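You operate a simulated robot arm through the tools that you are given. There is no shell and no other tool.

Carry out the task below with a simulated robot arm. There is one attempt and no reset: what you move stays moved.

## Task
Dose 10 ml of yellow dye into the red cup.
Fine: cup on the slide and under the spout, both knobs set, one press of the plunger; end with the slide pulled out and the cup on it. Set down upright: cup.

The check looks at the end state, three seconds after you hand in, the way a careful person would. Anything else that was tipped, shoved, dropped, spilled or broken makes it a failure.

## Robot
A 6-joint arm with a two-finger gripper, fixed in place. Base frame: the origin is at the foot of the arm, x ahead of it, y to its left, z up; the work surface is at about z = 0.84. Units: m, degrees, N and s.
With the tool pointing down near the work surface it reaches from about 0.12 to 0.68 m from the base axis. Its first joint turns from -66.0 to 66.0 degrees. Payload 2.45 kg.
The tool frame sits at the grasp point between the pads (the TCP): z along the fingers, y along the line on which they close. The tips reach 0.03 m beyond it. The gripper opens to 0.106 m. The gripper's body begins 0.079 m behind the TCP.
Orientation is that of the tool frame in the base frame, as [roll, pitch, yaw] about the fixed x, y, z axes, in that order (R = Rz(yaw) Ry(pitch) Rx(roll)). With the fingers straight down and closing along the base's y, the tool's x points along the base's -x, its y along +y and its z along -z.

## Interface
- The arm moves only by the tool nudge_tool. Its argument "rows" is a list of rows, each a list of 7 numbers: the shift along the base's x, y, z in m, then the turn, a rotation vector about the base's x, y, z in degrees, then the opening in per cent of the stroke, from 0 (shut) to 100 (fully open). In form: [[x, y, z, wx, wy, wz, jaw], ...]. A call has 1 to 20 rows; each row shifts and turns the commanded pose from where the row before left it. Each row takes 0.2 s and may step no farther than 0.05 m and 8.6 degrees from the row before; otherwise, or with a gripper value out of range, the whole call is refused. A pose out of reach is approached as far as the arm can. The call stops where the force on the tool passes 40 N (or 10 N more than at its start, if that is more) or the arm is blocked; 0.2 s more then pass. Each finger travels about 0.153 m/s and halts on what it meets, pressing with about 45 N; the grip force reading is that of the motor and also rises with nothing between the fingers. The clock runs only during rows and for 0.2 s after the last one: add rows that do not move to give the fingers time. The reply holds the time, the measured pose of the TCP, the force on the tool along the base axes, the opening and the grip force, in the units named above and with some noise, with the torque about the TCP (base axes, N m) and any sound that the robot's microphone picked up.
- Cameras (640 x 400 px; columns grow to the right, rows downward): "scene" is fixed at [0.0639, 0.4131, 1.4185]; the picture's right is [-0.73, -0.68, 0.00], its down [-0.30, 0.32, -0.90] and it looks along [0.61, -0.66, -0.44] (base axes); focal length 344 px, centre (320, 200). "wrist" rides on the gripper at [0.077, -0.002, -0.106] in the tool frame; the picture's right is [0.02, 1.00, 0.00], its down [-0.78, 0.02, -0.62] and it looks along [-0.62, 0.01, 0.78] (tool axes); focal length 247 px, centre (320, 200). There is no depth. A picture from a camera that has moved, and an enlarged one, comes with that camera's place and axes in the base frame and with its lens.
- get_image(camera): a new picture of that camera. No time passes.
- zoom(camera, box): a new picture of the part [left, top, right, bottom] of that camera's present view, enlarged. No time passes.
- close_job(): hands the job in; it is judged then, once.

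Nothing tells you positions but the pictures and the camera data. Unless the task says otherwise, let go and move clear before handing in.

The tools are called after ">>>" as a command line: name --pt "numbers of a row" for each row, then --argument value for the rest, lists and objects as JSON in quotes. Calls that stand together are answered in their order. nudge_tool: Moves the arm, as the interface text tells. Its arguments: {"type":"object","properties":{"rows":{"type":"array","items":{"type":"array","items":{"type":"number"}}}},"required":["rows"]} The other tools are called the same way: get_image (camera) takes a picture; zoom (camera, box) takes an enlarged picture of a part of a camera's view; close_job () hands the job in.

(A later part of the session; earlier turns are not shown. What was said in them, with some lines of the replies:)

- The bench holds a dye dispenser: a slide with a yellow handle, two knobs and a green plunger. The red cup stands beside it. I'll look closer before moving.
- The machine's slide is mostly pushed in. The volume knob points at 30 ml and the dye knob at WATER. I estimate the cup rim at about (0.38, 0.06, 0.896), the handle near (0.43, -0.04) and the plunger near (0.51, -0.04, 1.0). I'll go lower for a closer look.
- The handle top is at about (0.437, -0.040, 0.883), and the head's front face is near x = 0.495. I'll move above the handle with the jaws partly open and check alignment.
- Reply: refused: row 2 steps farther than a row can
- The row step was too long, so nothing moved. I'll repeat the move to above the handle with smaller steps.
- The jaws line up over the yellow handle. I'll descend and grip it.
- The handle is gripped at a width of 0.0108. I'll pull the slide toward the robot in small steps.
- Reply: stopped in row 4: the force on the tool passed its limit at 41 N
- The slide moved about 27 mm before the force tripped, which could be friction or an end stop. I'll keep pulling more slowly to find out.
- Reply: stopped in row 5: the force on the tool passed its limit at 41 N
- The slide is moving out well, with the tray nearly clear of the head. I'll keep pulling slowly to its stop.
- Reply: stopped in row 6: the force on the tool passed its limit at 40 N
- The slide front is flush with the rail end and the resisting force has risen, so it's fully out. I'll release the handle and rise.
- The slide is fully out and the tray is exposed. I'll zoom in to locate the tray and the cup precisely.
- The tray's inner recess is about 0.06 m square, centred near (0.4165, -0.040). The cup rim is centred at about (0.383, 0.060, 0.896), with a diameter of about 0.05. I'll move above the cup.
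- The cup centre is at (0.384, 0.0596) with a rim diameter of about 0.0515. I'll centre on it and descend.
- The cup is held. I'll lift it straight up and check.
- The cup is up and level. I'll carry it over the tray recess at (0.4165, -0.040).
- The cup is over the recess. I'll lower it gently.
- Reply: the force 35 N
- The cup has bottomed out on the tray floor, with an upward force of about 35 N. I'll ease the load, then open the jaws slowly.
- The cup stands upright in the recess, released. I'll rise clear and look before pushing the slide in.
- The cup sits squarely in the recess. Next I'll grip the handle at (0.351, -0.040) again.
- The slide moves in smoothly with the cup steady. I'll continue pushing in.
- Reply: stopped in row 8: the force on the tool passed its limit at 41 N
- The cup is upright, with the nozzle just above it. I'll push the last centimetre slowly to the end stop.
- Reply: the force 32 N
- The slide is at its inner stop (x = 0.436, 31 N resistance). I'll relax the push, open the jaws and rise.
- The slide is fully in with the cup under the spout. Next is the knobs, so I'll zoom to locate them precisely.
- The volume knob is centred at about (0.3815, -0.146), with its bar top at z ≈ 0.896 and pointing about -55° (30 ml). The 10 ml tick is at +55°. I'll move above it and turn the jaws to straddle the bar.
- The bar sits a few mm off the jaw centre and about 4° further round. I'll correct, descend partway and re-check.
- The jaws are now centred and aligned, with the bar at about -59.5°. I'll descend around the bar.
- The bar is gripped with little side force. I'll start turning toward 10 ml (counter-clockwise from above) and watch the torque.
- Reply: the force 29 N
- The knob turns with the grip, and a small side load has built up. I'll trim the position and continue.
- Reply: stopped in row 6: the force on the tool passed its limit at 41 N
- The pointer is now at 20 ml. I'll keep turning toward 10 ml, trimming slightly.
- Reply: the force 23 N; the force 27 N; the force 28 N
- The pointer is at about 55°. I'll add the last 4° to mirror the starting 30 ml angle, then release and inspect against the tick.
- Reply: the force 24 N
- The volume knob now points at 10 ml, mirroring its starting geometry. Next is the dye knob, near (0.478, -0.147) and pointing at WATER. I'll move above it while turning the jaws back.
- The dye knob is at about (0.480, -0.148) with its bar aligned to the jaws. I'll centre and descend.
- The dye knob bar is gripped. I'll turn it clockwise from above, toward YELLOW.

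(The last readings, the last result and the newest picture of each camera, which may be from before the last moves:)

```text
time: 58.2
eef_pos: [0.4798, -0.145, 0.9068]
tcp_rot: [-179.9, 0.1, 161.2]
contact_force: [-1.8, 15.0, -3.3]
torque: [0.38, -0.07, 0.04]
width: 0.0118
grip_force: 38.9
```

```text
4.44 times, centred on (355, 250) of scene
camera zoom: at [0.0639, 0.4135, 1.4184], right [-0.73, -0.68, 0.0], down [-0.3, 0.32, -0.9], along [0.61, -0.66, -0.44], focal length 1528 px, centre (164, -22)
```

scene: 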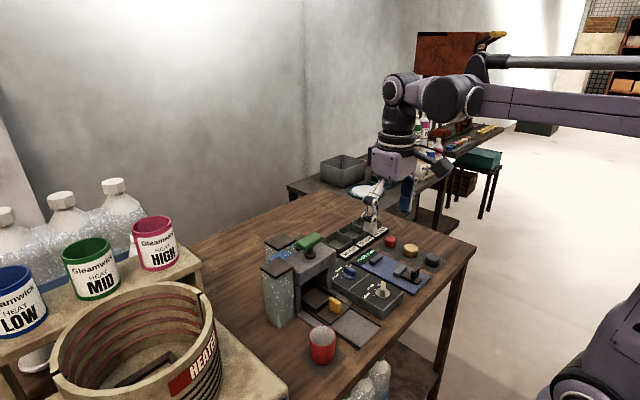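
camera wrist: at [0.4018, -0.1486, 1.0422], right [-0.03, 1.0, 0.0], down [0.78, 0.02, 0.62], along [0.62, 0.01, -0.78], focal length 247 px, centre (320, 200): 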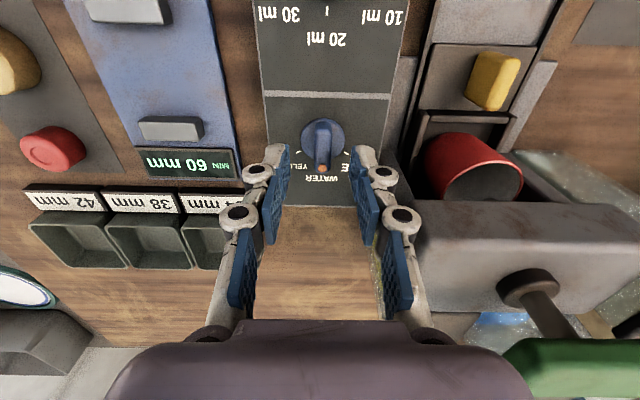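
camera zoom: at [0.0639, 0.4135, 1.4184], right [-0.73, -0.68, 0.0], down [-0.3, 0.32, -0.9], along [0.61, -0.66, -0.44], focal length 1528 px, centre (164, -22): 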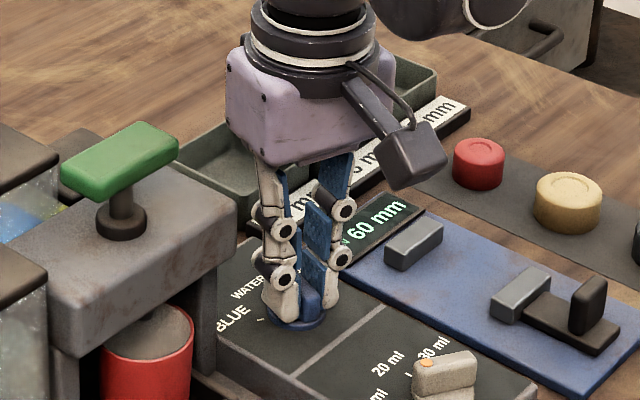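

>>> nudge_tool --pt "0 0.0013 0 0 0 -4 0" --pt "0 0 0 0 0 -5 0" --pt "0 0 0 0 0 -5 0" --pt "0 0 0 0 0 -5 0" --pt "0 0 0 0 0 0 0"

>>> zoom --camera "scene" --box '[310, 205, 400, 295]'

```text
time: 59.4
eef_pos: [0.4794, -0.1435, 0.9067]
tcp_rot: [-179.8, 0.1, 142.2]
contact_force: [-1.9, 14.9, -14.6]
torque: [-0.07, -0.55, 0.03]
width: 0.0115
grip_force: 38.6
```

```text
4.44 times, centred on (355, 250) of scene
camera zoom: at [0.064, 0.4134, 1.4184], right [-0.73, -0.68, 0.0], down [-0.3, 0.32, -0.9], along [0.61, -0.66, -0.44], focal length 1528 px, centre (164, -22)
```

zoom: 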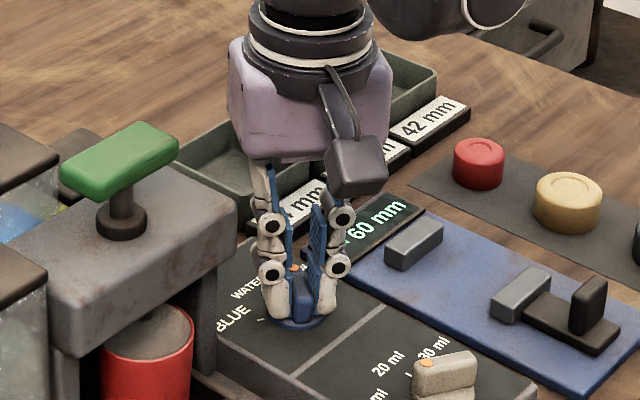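

>>> nudge_tool --pt "0 0.001 -0.0006 0 0 -5 0" --pt "0 0 0 0 0 -5 0" --pt "0 0 0 0 0 -5 0" --pt "0 0 0 0 0 -5 0" --pt "0 0 0 0 0 -2 0" --pt "0 0 0 0 0 0 0"

>>> zoom --camera "wrist" --box '[240, 90, 400, 240]'

```text
time: 60.8
eef_pos: [0.4807, -0.1436, 0.9074]
tcp_rot: [-179.9, 0.3, 120.1]
contact_force: [17.9, 2.2, 24.5]
torque: [0.49, -0.22, 0.05]
width: 0.0118
grip_force: 38.4
```

```text
2.67 times, centred on (320, 165) of wrist
camera zoom: at [0.4402, -0.0768, 1.0122], right [0.85, 0.52, 0.0], down [0.41, -0.67, 0.63], along [0.32, -0.53, -0.78], focal length 659 px, centre (320, 293)
```

zoom: 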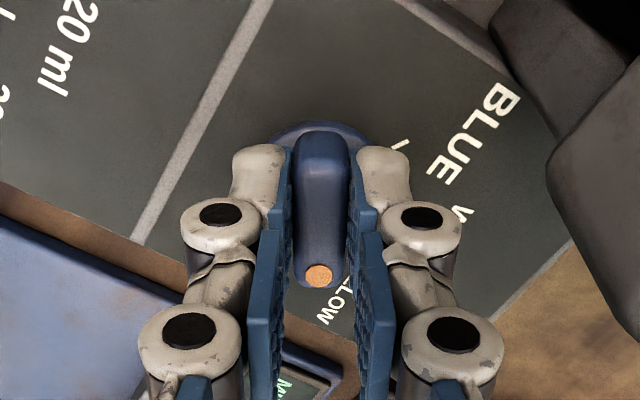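

The pointer is at about -60°. I'll relieve the load, release, rise and inspect.

>>> nudge_tool --pt "0.0012 0 0.0008 0 0 0 0" --pt "0 0 0 0 0 0 12" --pt "0 0 0 0 0 0 28" --pt "0 0 0 0 0 0 33" --pt "0 0 0.02 0 0 0 33" --pt "0 0 0.03 0 0 0 33" --pt "0 0 0.03 0 0 0 33" --pt "0 0 0.02 0 0 0 33" --pt "0 0 0 0 0 0 33"

>>> zoom --camera "wrist" --box '[260, 60, 380, 180]'

>>> zoom --camera "scene" --box '[310, 240, 400, 310]'

```text
time: 62.8
eef_pos: [0.4804, -0.1436, 1.0076]
tcp_rot: [-179.8, 0.1, 120.3]
contact_force: [0.4, 0.2, -0.1]
torque: [0.02, 0.03, 0.02]
width: 0.0353
grip_force: 0.0
```

```text
3.33 times, centred on (320, 120) of wrist
camera zoom: at [0.44, -0.0772, 1.1121], right [0.85, 0.52, 0.0], down [0.41, -0.67, 0.62], along [0.32, -0.53, -0.78], focal length 823 px, centre (320, 467)
```

zoom: 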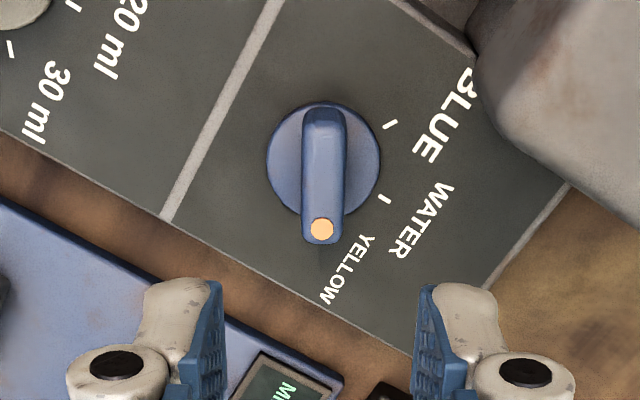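

```text
5.71 times, centred on (355, 275) of scene
camera zoom: at [0.0639, 0.4131, 1.4185], right [-0.73, -0.68, 0.0], down [-0.3, 0.32, -0.9], along [0.61, -0.66, -0.44], focal length 1964 px, centre (120, -229)
```

zoom: 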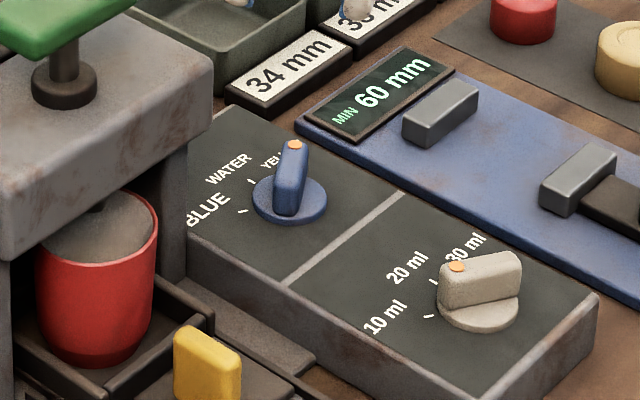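

Both knobs are set: YELLOW and 10 ml. Next is the plunger. I'll rise, straighten the tool and look at the green handle.

>>> nudge_tool --pt "0 0 0.04 0 0 0 33" --pt "0 0 0.04 0 0 4 33" --pt "-0.01 0.012 0.02 0 0 8 20" --pt "-0.01 0.012 0 0 0 8 0" --pt "-0.01 0.012 0 0 0 8 0" --pt "-0.005 0.012 0 0 0 8 0" --pt "0 0.012 0 0 0 8 0" --pt "0 0.012 0 0 0 8 0" --pt "0 0.012 0 0 0 7.7 0" --pt "0 0.012 0 0 0 0 0" --pt "0 0.006 0 0 0 0 0" --pt "0 0 0 0 0 0 0"

>>> get_image --camera "wrist"

>>> zoom --camera "scene" --box '[260, 200, 380, 320]'

```text
time: 65.4
eef_pos: [0.4454, -0.042, 1.1066]
tcp_rot: [-179.8, 0.0, 179.9]
contact_force: [-0.5, -0.7, 0.3]
torque: [-0.02, 0.06, -0.01]
width: 0.0
grip_force: 29.1
```

```text
taken
camera wrist: at [0.369, -0.0418, 1.2128], right [-0.02, 1.0, 0.0], down [0.78, 0.02, 0.62], along [0.62, 0.01, -0.78], focal length 247 px, centre (320, 200)
```

wrist: 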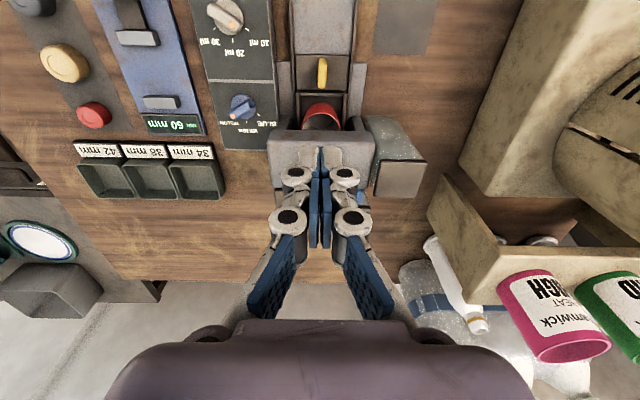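

```text
3.33 times, centred on (320, 260) of scene
camera zoom: at [0.0639, 0.4131, 1.4185], right [-0.73, -0.68, 0.0], down [-0.3, 0.32, -0.9], along [0.61, -0.66, -0.44], focal length 1146 px, centre (320, 0)
```

zoom: 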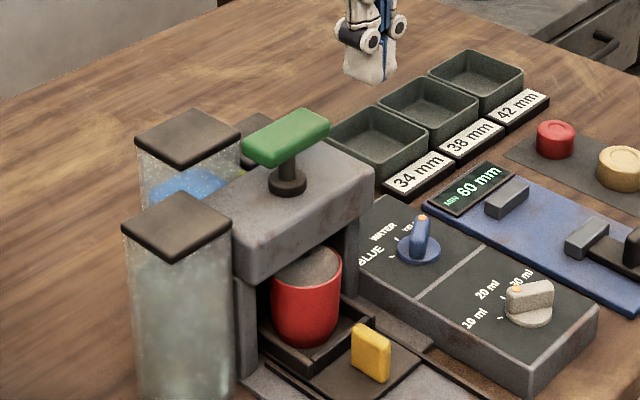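

The plunger top is at about (0.513, -0.041, 1.010). With jaws closed, I'll position above it and check before pressing.

>>> nudge_tool --pt "0.022 0 0 0 0 0 0" --pt "0.022 0 0 0 0 0 0" --pt "0.022 0.001 -0.01 0 0 0 0" --pt "0.0015 0 -0.02 0 0 0 0" --pt "0 0 -0.01 0 0 0 0" --pt "0 0 0 0 0 0 0"

>>> get_image --camera "wrist"

>>> zoom --camera "scene" --box '[260, 180, 380, 300]'

```text
time: 66.8
eef_pos: [0.5148, -0.0406, 1.0679]
tcp_rot: [-179.8, 0.2, 179.9]
contact_force: [0.0, 0.1, -0.4]
torque: [0.02, -0.01, -0.04]
width: 0.0
grip_force: 29.0
```

```text
taken
camera wrist: at [0.4373, -0.0405, 1.173], right [-0.02, 1.0, 0.0], down [0.78, 0.02, 0.62], along [0.62, 0.01, -0.78], focal length 247 px, centre (320, 200)
```

wrist: 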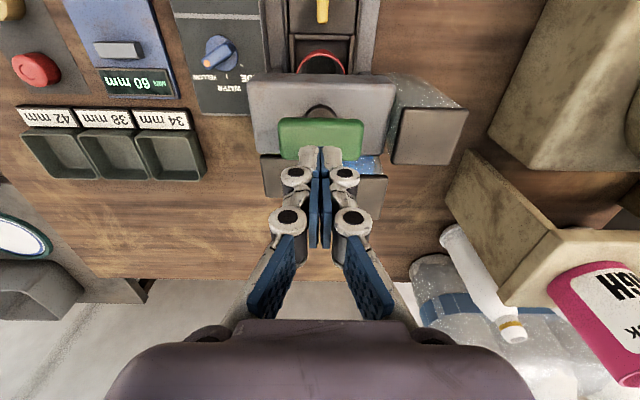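

```text
3.33 times, centred on (320, 240) of scene
camera zoom: at [0.0639, 0.4131, 1.4185], right [-0.73, -0.68, 0.0], down [-0.3, 0.32, -0.9], along [0.61, -0.66, -0.44], focal length 1146 px, centre (320, 67)
```

zoom: 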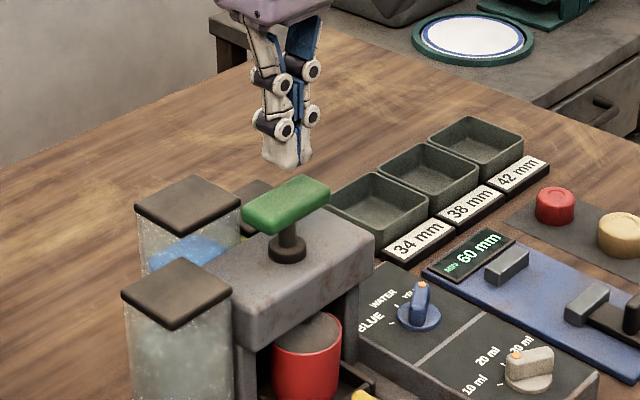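

The fingertips are centred over the green handle. I'll lower to just above it, then press down smoothly in a single stroke.

>>> nudge_tool --pt "0 0 -0.012 0 0 0 0" --pt "0 0 -0.01 0 0 0 0" --pt "0 0 0 0 0 0 0"

>>> zoom --camera "wrist" --box '[230, 60, 410, 220]'

>>> zoom --camera "scene" --box '[280, 200, 360, 300]'

```text
time: 67.6
eef_pos: [0.5146, -0.0401, 1.0454]
tcp_rot: [-179.8, 0.1, 179.8]
contact_force: [-0.6, 0.5, -0.4]
torque: [0.01, -0.01, -0.01]
width: 0.0
grip_force: 28.8
```

```text
2.50 times, centred on (320, 140) of wrist
camera zoom: at [0.4365, -0.0409, 1.1506], right [-0.02, 1.0, 0.0], down [0.78, 0.02, 0.62], along [0.62, 0.01, -0.78], focal length 617 px, centre (320, 350)
```

zoom: 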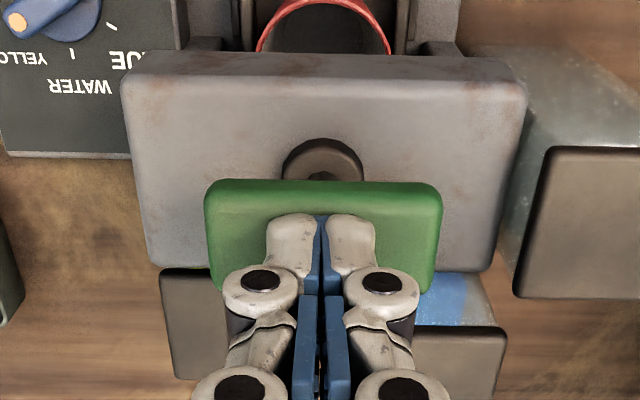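

```text
4.00 times, centred on (320, 250) of scene
camera zoom: at [0.0639, 0.4131, 1.4185], right [-0.73, -0.68, 0.0], down [-0.3, 0.32, -0.9], along [0.61, -0.66, -0.44], focal length 1375 px, centre (320, 0)
```

zoom: 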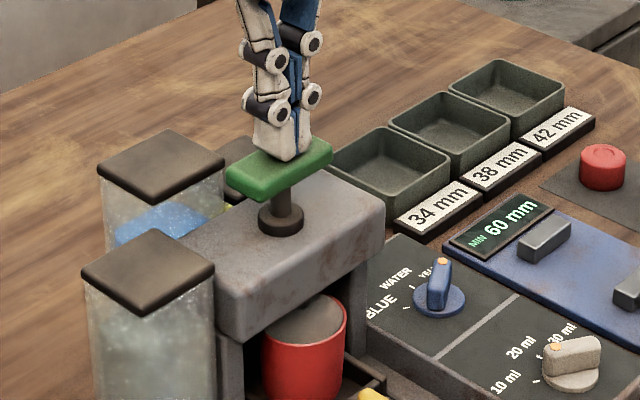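

>>> nudge_tool --pt "0 0 -0.004 0 0 0 0" --pt "0 0 -0.004 0 0 0 0" --pt "0 0 -0.004 0 0 0 0" --pt "0 0 -0.004 0 0 0 0" --pt "0 0 -0.004 0 0 0 0" --pt "0 0 -0.004 0 0 0 0" --pt "0 0 -0.004 0 0 0 0" --pt "0 0 -0.004 0 0 0 0"

>>> zoom --camera "scene" --box '[280, 200, 360, 300]'

```text
time: 69.3
eef_pos: [0.5119, -0.0398, 1.0183]
tcp_rot: [-179.7, 0.2, 179.8]
contact_force: [-1.3, -0.4, 18.3]
torque: [-0.02, 0.06, -0.04]
width: 0.006
grip_force: 28.9
heard: click
stopped in row 8: the force on the tool passed its limit at 50 N (the readings are from after the stop); the commanded pose is now the measured one
```

```text
4.00 times, centred on (320, 250) of scene
camera zoom: at [0.0635, 0.4131, 1.4185], right [-0.73, -0.68, 0.0], down [-0.3, 0.32, -0.9], along [0.61, -0.66, -0.44], focal length 1375 px, centre (320, 0)
```

zoom: 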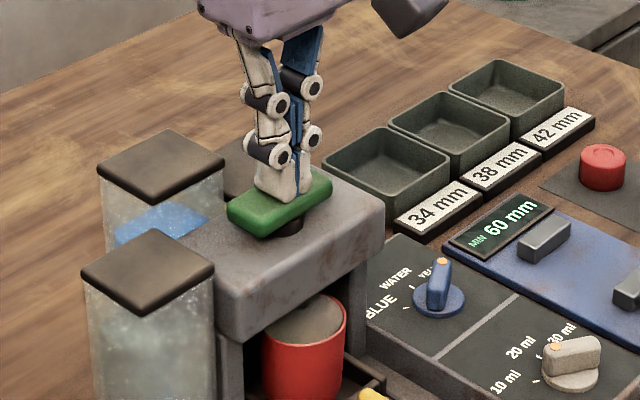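

I heard a click and the handle bottomed out, so that's the one press. I'll rise straight up and look.

>>> nudge_tool --pt "0 0 0 0 0 0 0" --pt "0 0 0.005 0 0 0 0" --pt "0 0 0.01 0 0 0 0" --pt "0 0 0.02 0 0 0 0" --pt "0 0 0.03 0 0 0 0" --pt "-0.03 0 0.02 0 0 0 0" --pt "-0.04 0 0 0 0 0 0" --pt "-0.03 0 0 0 0 0 0" --pt "0 0 0 0 0 0 0"

>>> get_image --camera "wrist"

>>> zoom --camera "scene" --box '[280, 210, 360, 320]'

```text
time: 71.3
eef_pos: [0.4128, -0.0424, 1.1033]
tcp_rot: [-179.7, 0.2, 179.9]
contact_force: [-0.3, -0.6, 0.2]
torque: [0.0, 0.0, -0.01]
width: 0.0
grip_force: 28.7
```

```text
taken
camera wrist: at [0.3359, -0.0423, 1.2081], right [-0.02, 1.0, -0.01], down [0.78, 0.02, 0.62], along [0.62, 0.01, -0.78], focal length 247 px, centre (320, 200)
```

wrist: 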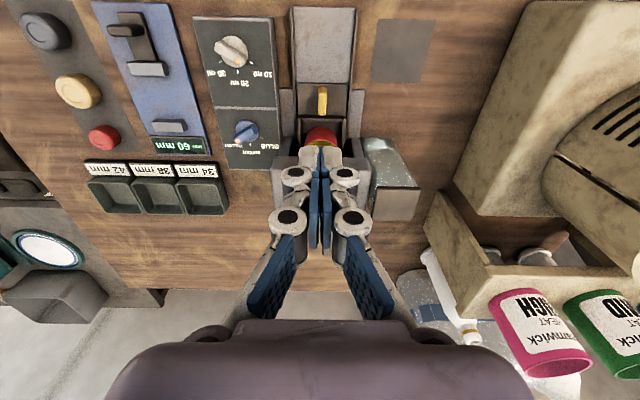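

```text
3.64 times, centred on (320, 265) of scene
camera zoom: at [0.0638, 0.4131, 1.4185], right [-0.73, -0.68, 0.0], down [-0.3, 0.32, -0.9], along [0.61, -0.66, -0.44], focal length 1250 px, centre (320, -36)
```

zoom: 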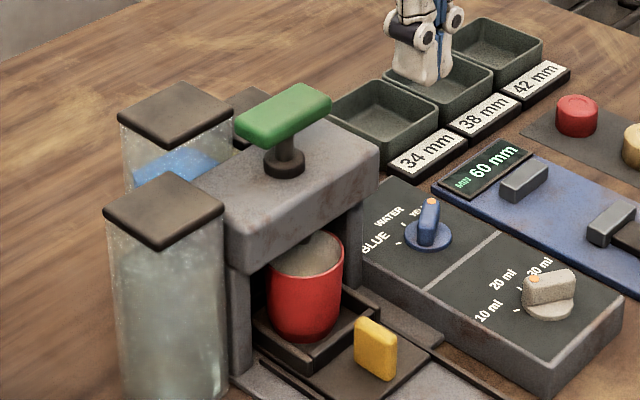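

>>> zoom --camera "wrist" --box '[270, 80, 370, 170]'

>>> zoom --camera "wrist" --box '[190, 20, 300, 170]'

>>> zoom --camera "scene" --box '[300, 260, 350, 310]'

```text
4.44 times, centred on (320, 125) of wrist
camera zoom: at [0.3359, -0.0423, 1.2081], right [-0.02, 1.0, -0.01], down [0.78, 0.02, 0.62], along [0.62, 0.01, -0.78], focal length 1098 px, centre (320, 533)
```

zoom: 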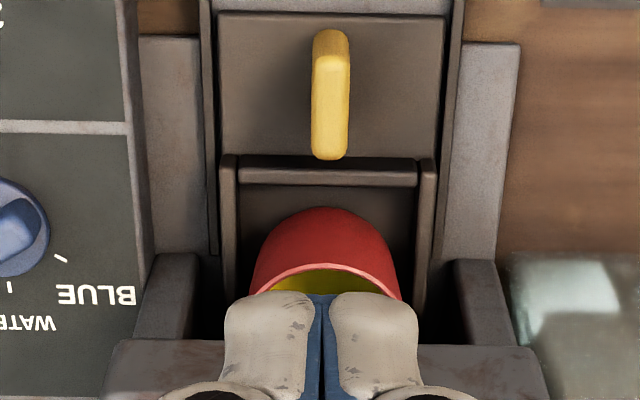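

```text
2.67 times, centred on (245, 95) of wrist
camera zoom: at [0.3359, -0.0423, 1.2081], right [-0.02, 1.0, -0.01], down [0.78, 0.02, 0.62], along [0.62, 0.01, -0.78], focal length 659 px, centre (520, 480)
```

zoom: 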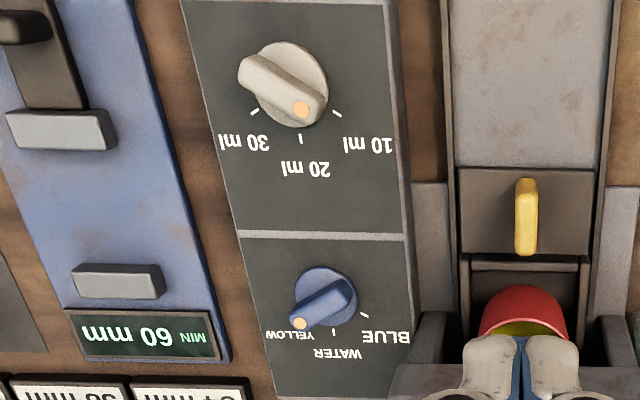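

```text
8.00 times, centred on (325, 285) of scene
camera zoom: at [0.0638, 0.4131, 1.4185], right [-0.73, -0.68, 0.0], down [-0.3, 0.32, -0.9], along [0.61, -0.66, -0.44], focal length 2750 px, centre (280, -480)
```

zoom: 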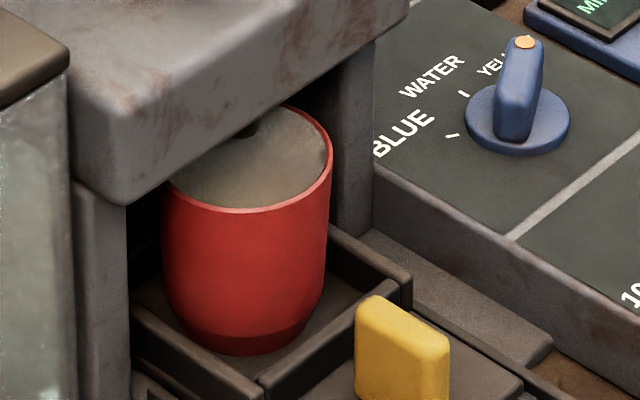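

Yellow liquid is visible in the cup and the plunger has sprung back. Now I'll grip the handle and pull the slide out gently.

>>> nudge_tool --pt "0.012 0.001 -0.03 0 0 0 20" --pt "0.011 0.001 -0.03 0 0 0 42" --pt "0 0 -0.03 0 0 0 42" --pt "0 0 -0.03 0 0 0 42" --pt "0 0 0 0 0 0 42"

>>> zoom --camera "wrist" --box '[230, 60, 410, 220]'

```text
time: 72.5
eef_pos: [0.4361, -0.0377, 0.9817]
tcp_rot: [-179.6, 0.2, 179.8]
contact_force: [-0.1, 0.5, 0.0]
torque: [-0.02, 0.01, 0.0]
width: 0.0445
grip_force: 0.0
```

```text
2.50 times, centred on (320, 140) of wrist
camera zoom: at [0.3591, -0.0384, 1.0868], right [-0.02, 1.0, -0.01], down [0.78, 0.02, 0.62], along [0.62, 0.01, -0.78], focal length 617 px, centre (320, 350)
```

zoom: 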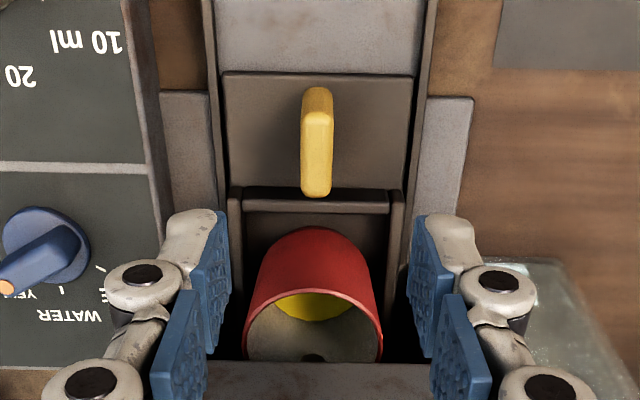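

>>> nudge_tool --pt "0 -0.002 -0.03 0.4 0 0 42" --pt "0 0 -0.03 0 0 0 42" --pt "0 0 -0.02 0 0 0 42" --pt "0 0 -0.012 0 0 0 42" --pt "0 0 0 0 0 0 42"

>>> get_image --camera "wrist"

>>> zoom --camera "scene" --box '[290, 225, 390, 335]'

```text
time: 73.7
eef_pos: [0.4358, -0.0404, 0.8895]
tcp_rot: [179.9, 0.2, 179.9]
contact_force: [-1.1, 0.4, -0.2]
torque: [-0.01, -0.04, 0.0]
width: 0.0444
grip_force: 0.0
```

```text
taken
camera wrist: at [0.3586, -0.042, 0.995], right [-0.02, 1.0, 0.0], down [0.78, 0.01, 0.62], along [0.62, 0.01, -0.78], focal length 247 px, centre (320, 200)
```

wrist: 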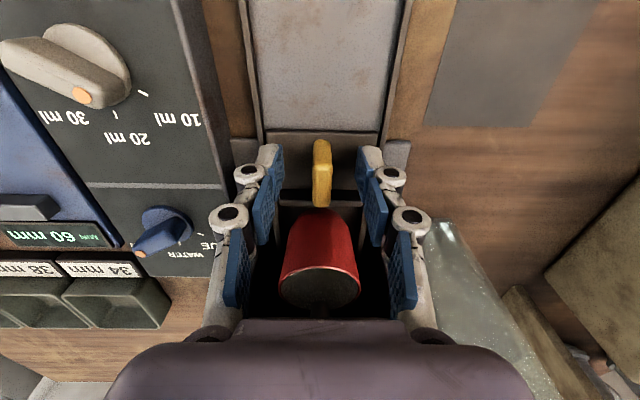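

```text
3.64 times, centred on (340, 280) of scene
camera zoom: at [0.0639, 0.4131, 1.4185], right [-0.73, -0.68, 0.0], down [-0.3, 0.32, -0.9], along [0.61, -0.66, -0.44], focal length 1250 px, centre (247, -91)
```

zoom: 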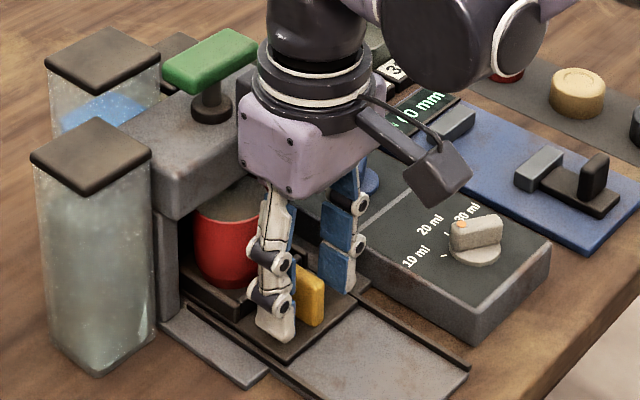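

>>> nudge_tool --pt "0 0 0 0 0 0 25" --pt "0 0 0 0 0 0 8" --pt "0 0 0 0 0 0 0" --pt "0 0 0 0 0 0 0" --pt "-0.001 0 0 0 0 0 0" --pt "-0.002 0 0 0 0 0 0" --pt "-0.002 0 0 0 0 0 0" --pt "-0.0025 0 0 0 0 0 0" --pt "-0.0025 0 0 0 0 0 0" --pt "-0.0025 0 0 0 0 0 0" --pt "-0.0025 0 0 0 0 0 0" --pt "-0.0025 0 0 0 0 0 0" --pt "-0.0025 0 0 0 0 0 0"

>>> zoom --camera "scene" --box '[290, 225, 390, 335]'

```text
time: 76.5
eef_pos: [0.4177, -0.0407, 0.8911]
tcp_rot: [179.9, 0.2, 179.8]
contact_force: [0.5, 8.0, -34.5]
torque: [0.23, -0.02, 0.12]
width: 0.0107
grip_force: 37.9
```

```text
3.64 times, centred on (340, 280) of scene
camera zoom: at [0.0643, 0.4133, 1.4184], right [-0.73, -0.68, 0.0], down [-0.3, 0.32, -0.9], along [0.61, -0.66, -0.44], focal length 1250 px, centre (247, -91)
```

zoom: 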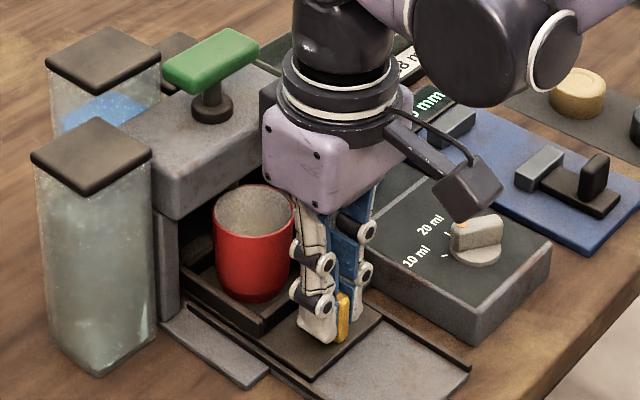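

The slide is moving with the cup stable. There's a vertical load on the grip, so I'll trim down slightly and keep pulling.

>>> nudge_tool --pt "-0.001 0.0004 -0.0015 0 0 0 0" --pt "-0.0025 0 0 0 0 0 0" --pt "-0.0025 0 0 0 0 0 0" --pt "-0.0025 0 0 0 0 0 0" --pt "-0.0025 0 0 0 0 0 0" --pt "-0.0025 0 0 0 0 0 0" --pt "-0.0025 0 0 0 0 0 0" --pt "-0.0025 0 0 0 0 0 0" --pt "-0.0025 0 0 0 0 0 0" --pt "-0.0025 0 0 0 0 0 0"

```text
time: 78.7
eef_pos: [0.3923, -0.0398, 0.8896]
tcp_rot: [179.8, 0.1, 179.9]
contact_force: [0.4, 4.0, 40.4]
torque: [0.09, -0.03, 0.15]
width: 0.0108
grip_force: 38.0
```

>>> nudge_tool --pt "-0.001 0.0003 0.0015 0 0 0 0" --pt "-0.0025 0 0 0 0 0 0" --pt "-0.0025 0 0 0 0 0 0" --pt "-0.0025 0 0 0 0 0 0" --pt "-0.0025 0 0 0 0 0 0" --pt "-0.0025 0 0 0 0 0 0" --pt "-0.0025 0 0 0 0 0 0" --pt "-0.0025 0 0 0 0 0 0"

>>> zoom --camera "scene" --box '[290, 225, 390, 335]'

```text
time: 80.5
eef_pos: [0.3742, -0.0404, 0.8913]
tcp_rot: [179.9, 0.1, 179.9]
contact_force: [0.6, -0.4, -33.7]
torque: [-0.04, -0.01, 0.11]
width: 0.0109
grip_force: 37.4
```

```text
3.64 times, centred on (340, 280) of scene
camera zoom: at [0.0643, 0.413, 1.4185], right [-0.73, -0.68, 0.0], down [-0.3, 0.32, -0.9], along [0.61, -0.66, -0.44], focal length 1250 px, centre (247, -91)
```

zoom: 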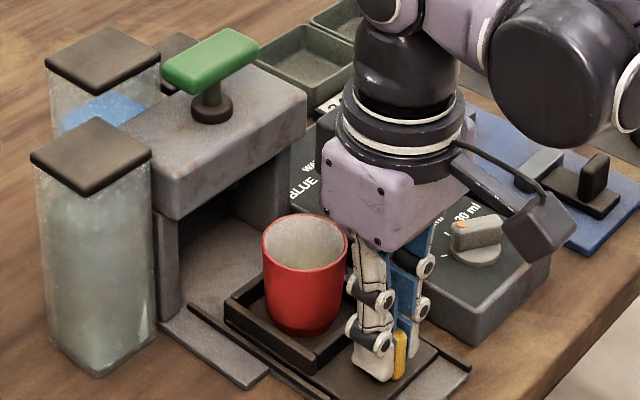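

>>> nudge_tool --pt "-0.001 0 -0.0008 0 0 0 0" --pt "-0.0025 0 0 0 0 0 0" --pt "-0.0025 0 0 0 0 0 0" --pt "-0.0025 0 0 0 0 0 0" --pt "-0.0025 0 0 0 0 0 0" --pt "-0.0025 0 0 0 0 0 0" --pt "-0.0025 0 0 0 0 0 0" --pt "-0.0025 0 0 0 0 0 0"

>>> zoom --camera "scene" --box '[290, 225, 390, 335]'

```text
time: 82.3
eef_pos: [0.3559, -0.0407, 0.8901]
tcp_rot: [-179.9, 0.2, 179.9]
contact_force: [1.2, 0.7, 15.4]
torque: [0.03, 0.14, 0.13]
width: 0.0107
grip_force: 37.8
```

```text
3.64 times, centred on (340, 280) of scene
camera zoom: at [0.0637, 0.4131, 1.4185], right [-0.73, -0.68, 0.0], down [-0.3, 0.32, -0.9], along [0.61, -0.66, -0.44], focal length 1250 px, centre (247, -91)
```

zoom: 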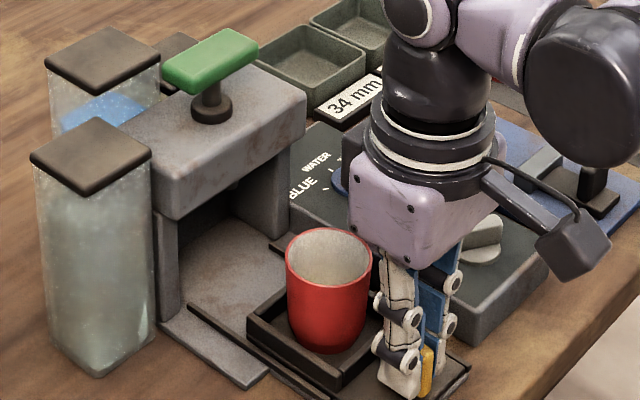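

>>> nudge_tool --pt "-0.001 0 0 0 0 0 0" --pt "-0.0015 0 0 0 0 0 0" --pt "-0.0015 0 0 0 0 0 0" --pt "-0.0015 0 0 0 0 0 0" --pt "-0.001 0 0 0 0 0 0" --pt "0 0 0 0 0 0 0"

>>> zoom --camera "scene" --box '[290, 225, 390, 335]'

```text
time: 83.7
eef_pos: [0.3511, -0.0402, 0.8912]
tcp_rot: [179.9, 0.5, 179.9]
contact_force: [22.6, -4.4, 5.9]
torque: [-0.11, 0.4, 0.14]
width: 0.0108
grip_force: 38.1
```

```text
3.64 times, centred on (340, 280) of scene
camera zoom: at [0.0644, 0.413, 1.4185], right [-0.73, -0.68, 0.0], down [-0.3, 0.32, -0.9], along [0.61, -0.66, -0.44], focal length 1250 px, centre (247, -91)
```

zoom: 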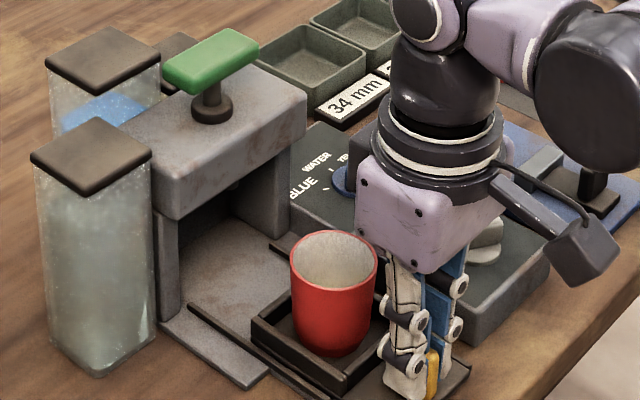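

The slide is at its outer stop (x = 0.351, 22 N). I'll relieve the load, release the handle and rise clear.

>>> nudge_tool --pt "0.0012 0.0003 0 0 0 0 0" --pt "0 0 0 0 0 0 10" --pt "0 0 0 0 0 0 28" --pt "0 0 0 0 0 0 40" --pt "0 0 0 0 0 0 40" --pt "0 0 0.02 0 0 0 40" --pt "0 0 0.04 0 0 0 40" --pt "0 0 0.04 0 0 0 40" --pt "0 0 0.04 0 0 0 40" --pt "0 0 0.04 0 0 0 60" --pt "0 0 0 0 0 0 60"

>>> get_image --camera "wrist"

>>> get_image --camera "scene"

```text
time: 86.1
eef_pos: [0.3521, -0.0392, 1.0702]
tcp_rot: [179.9, 0.2, 179.9]
contact_force: [0.5, 0.3, 0.8]
torque: [-0.01, -0.01, 0.0]
width: 0.0636
grip_force: 0.0
```

```text
taken
camera wrist: at [0.2751, -0.0398, 1.1747], right [-0.02, 1.0, 0.0], down [0.78, 0.01, 0.62], along [0.62, 0.01, -0.78], focal length 247 px, centre (320, 200)
```

wrist: 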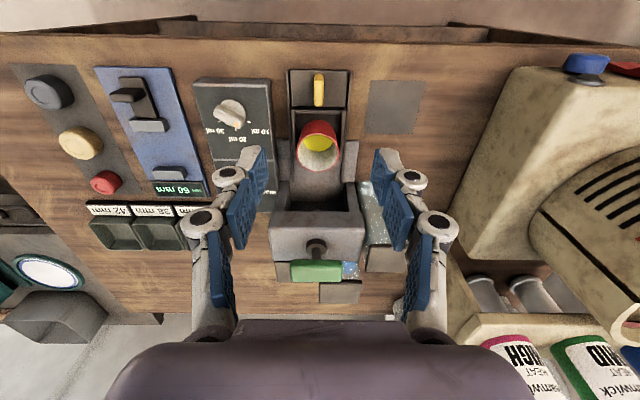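

```text
taken
```

scene: 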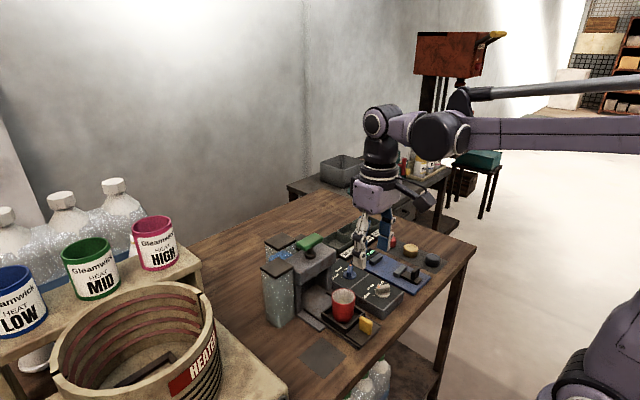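

>>> zoom --camera "wrist" --box '[270, 60, 370, 200]'

>>> zoom --camera "wrist" --box '[185, 60, 285, 180]'

>>> zoom --camera "scene" --box '[310, 250, 420, 350]'

```text
2.86 times, centred on (320, 130) of wrist
camera zoom: at [0.2751, -0.0398, 1.1747], right [-0.02, 1.0, 0.0], down [0.78, 0.01, 0.62], along [0.62, 0.01, -0.78], focal length 706 px, centre (320, 400)
```

zoom: 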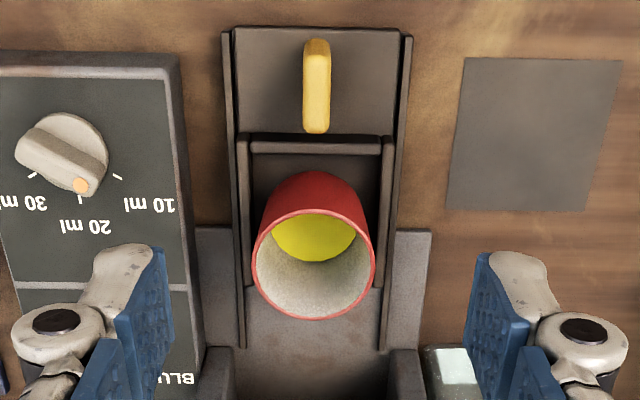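

```text
3.33 times, centred on (235, 120) of wrist
camera zoom: at [0.2751, -0.0398, 1.1747], right [-0.02, 1.0, 0.0], down [0.78, 0.01, 0.62], along [0.62, 0.01, -0.78], focal length 823 px, centre (603, 467)
```

zoom: 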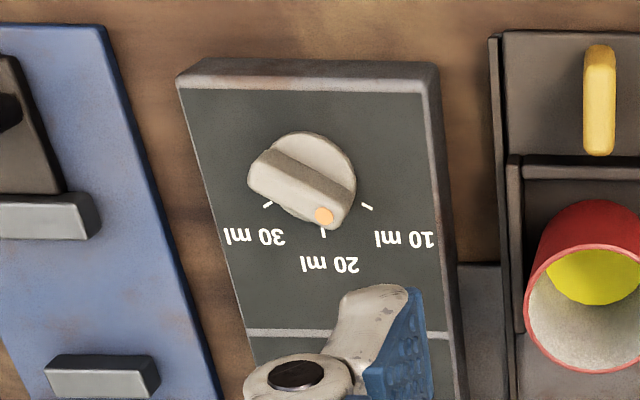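

```text
4.00 times, centred on (365, 300) of scene
camera zoom: at [0.0639, 0.4131, 1.4185], right [-0.73, -0.68, 0.0], down [-0.3, 0.32, -0.9], along [0.61, -0.66, -0.44], focal length 1375 px, centre (140, -200)
```

zoom: 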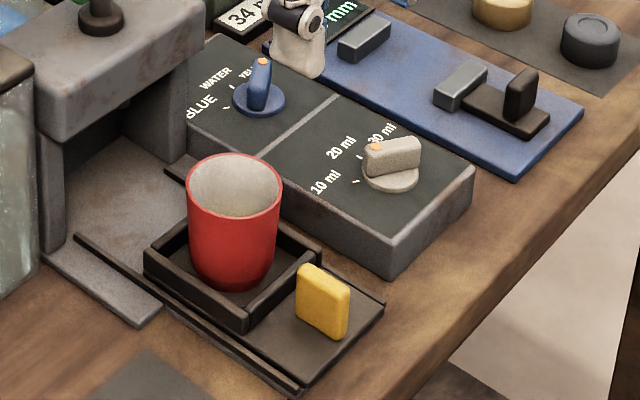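

The slide is fully out and the cup stands upright on it with yellow dye inside. The knobs read YELLOW and 10 ml, with the pointer matching the roughly 59° tick geometry. I'll back the arm away and take a last look.

>>> nudge_tool --pt "0 0 0.04 0 0 0 60" --pt "0 0 0.04 0 0 0 60" --pt "0 0 0.03 0 0 0 60" --pt "0 0 0 0 0 0 60" --pt "0 0 0 0 0 0 60"

>>> get_image --camera "wrist"

>>> zoom --camera "scene" --box '[250, 210, 470, 370]'

```text
time: 87.3
eef_pos: [0.3507, -0.0377, 1.1803]
tcp_rot: [179.9, 0.2, 179.9]
contact_force: [0.1, 0.5, 0.3]
torque: [-0.02, -0.04, 0.04]
width: 0.0637
grip_force: 0.0
```

```text
taken
camera wrist: at [0.2744, -0.0393, 1.2847], right [-0.02, 1.0, 0.0], down [0.78, 0.01, 0.62], along [0.62, 0.01, -0.78], focal length 247 px, centre (320, 200)
```

wrist: 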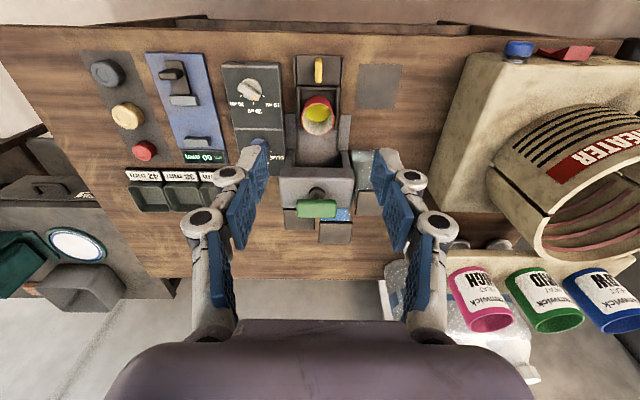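

```text
2.50 times, centred on (360, 290) of scene
camera zoom: at [0.0639, 0.4131, 1.4185], right [-0.73, -0.68, 0.0], down [-0.3, 0.32, -0.9], along [0.61, -0.66, -0.44], focal length 860 px, centre (220, -25)
```

zoom: 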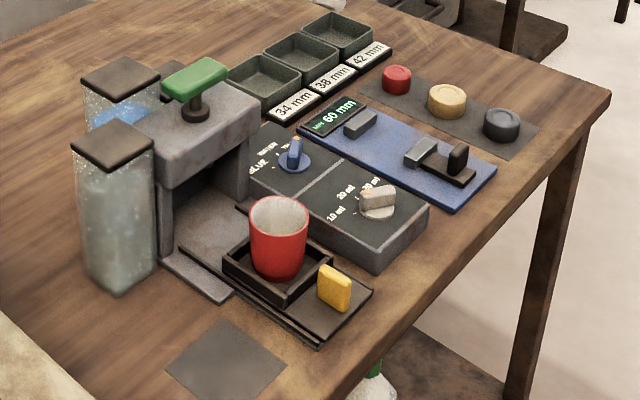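

The slide is fully out with the red cup upright on it, holding yellow dye. Nothing else on the bench has moved and the arm is clear, so I'm handing in.

>>> close_job

```text
The job is handed in.
```

The red cup has its dose of yellow dye and stands upright on the pulled-out slide. The job is handed in; I haven't seen the check's result.

- **Slide:** I pulled it out, set the cup in its tray, and pushed it in to the stop under the spout. After the dose I pulled it back out to its outer stop.
- **Knobs:** the dye knob points at YELLOW and the volume knob at 10 ml. Both angles agree with the tick marks in the pictures.
- **Plunger:** I pressed it once. It clicked, bottomed out and sprang back.
- **Dose:** yellow liquid is visible in the cup. I didn't measure the amount, so the 10 ml rests on the knob setting and the single full press.

In the last pictures nothing else on the bench had been tipped, moved or spilled, and the arm was well clear.
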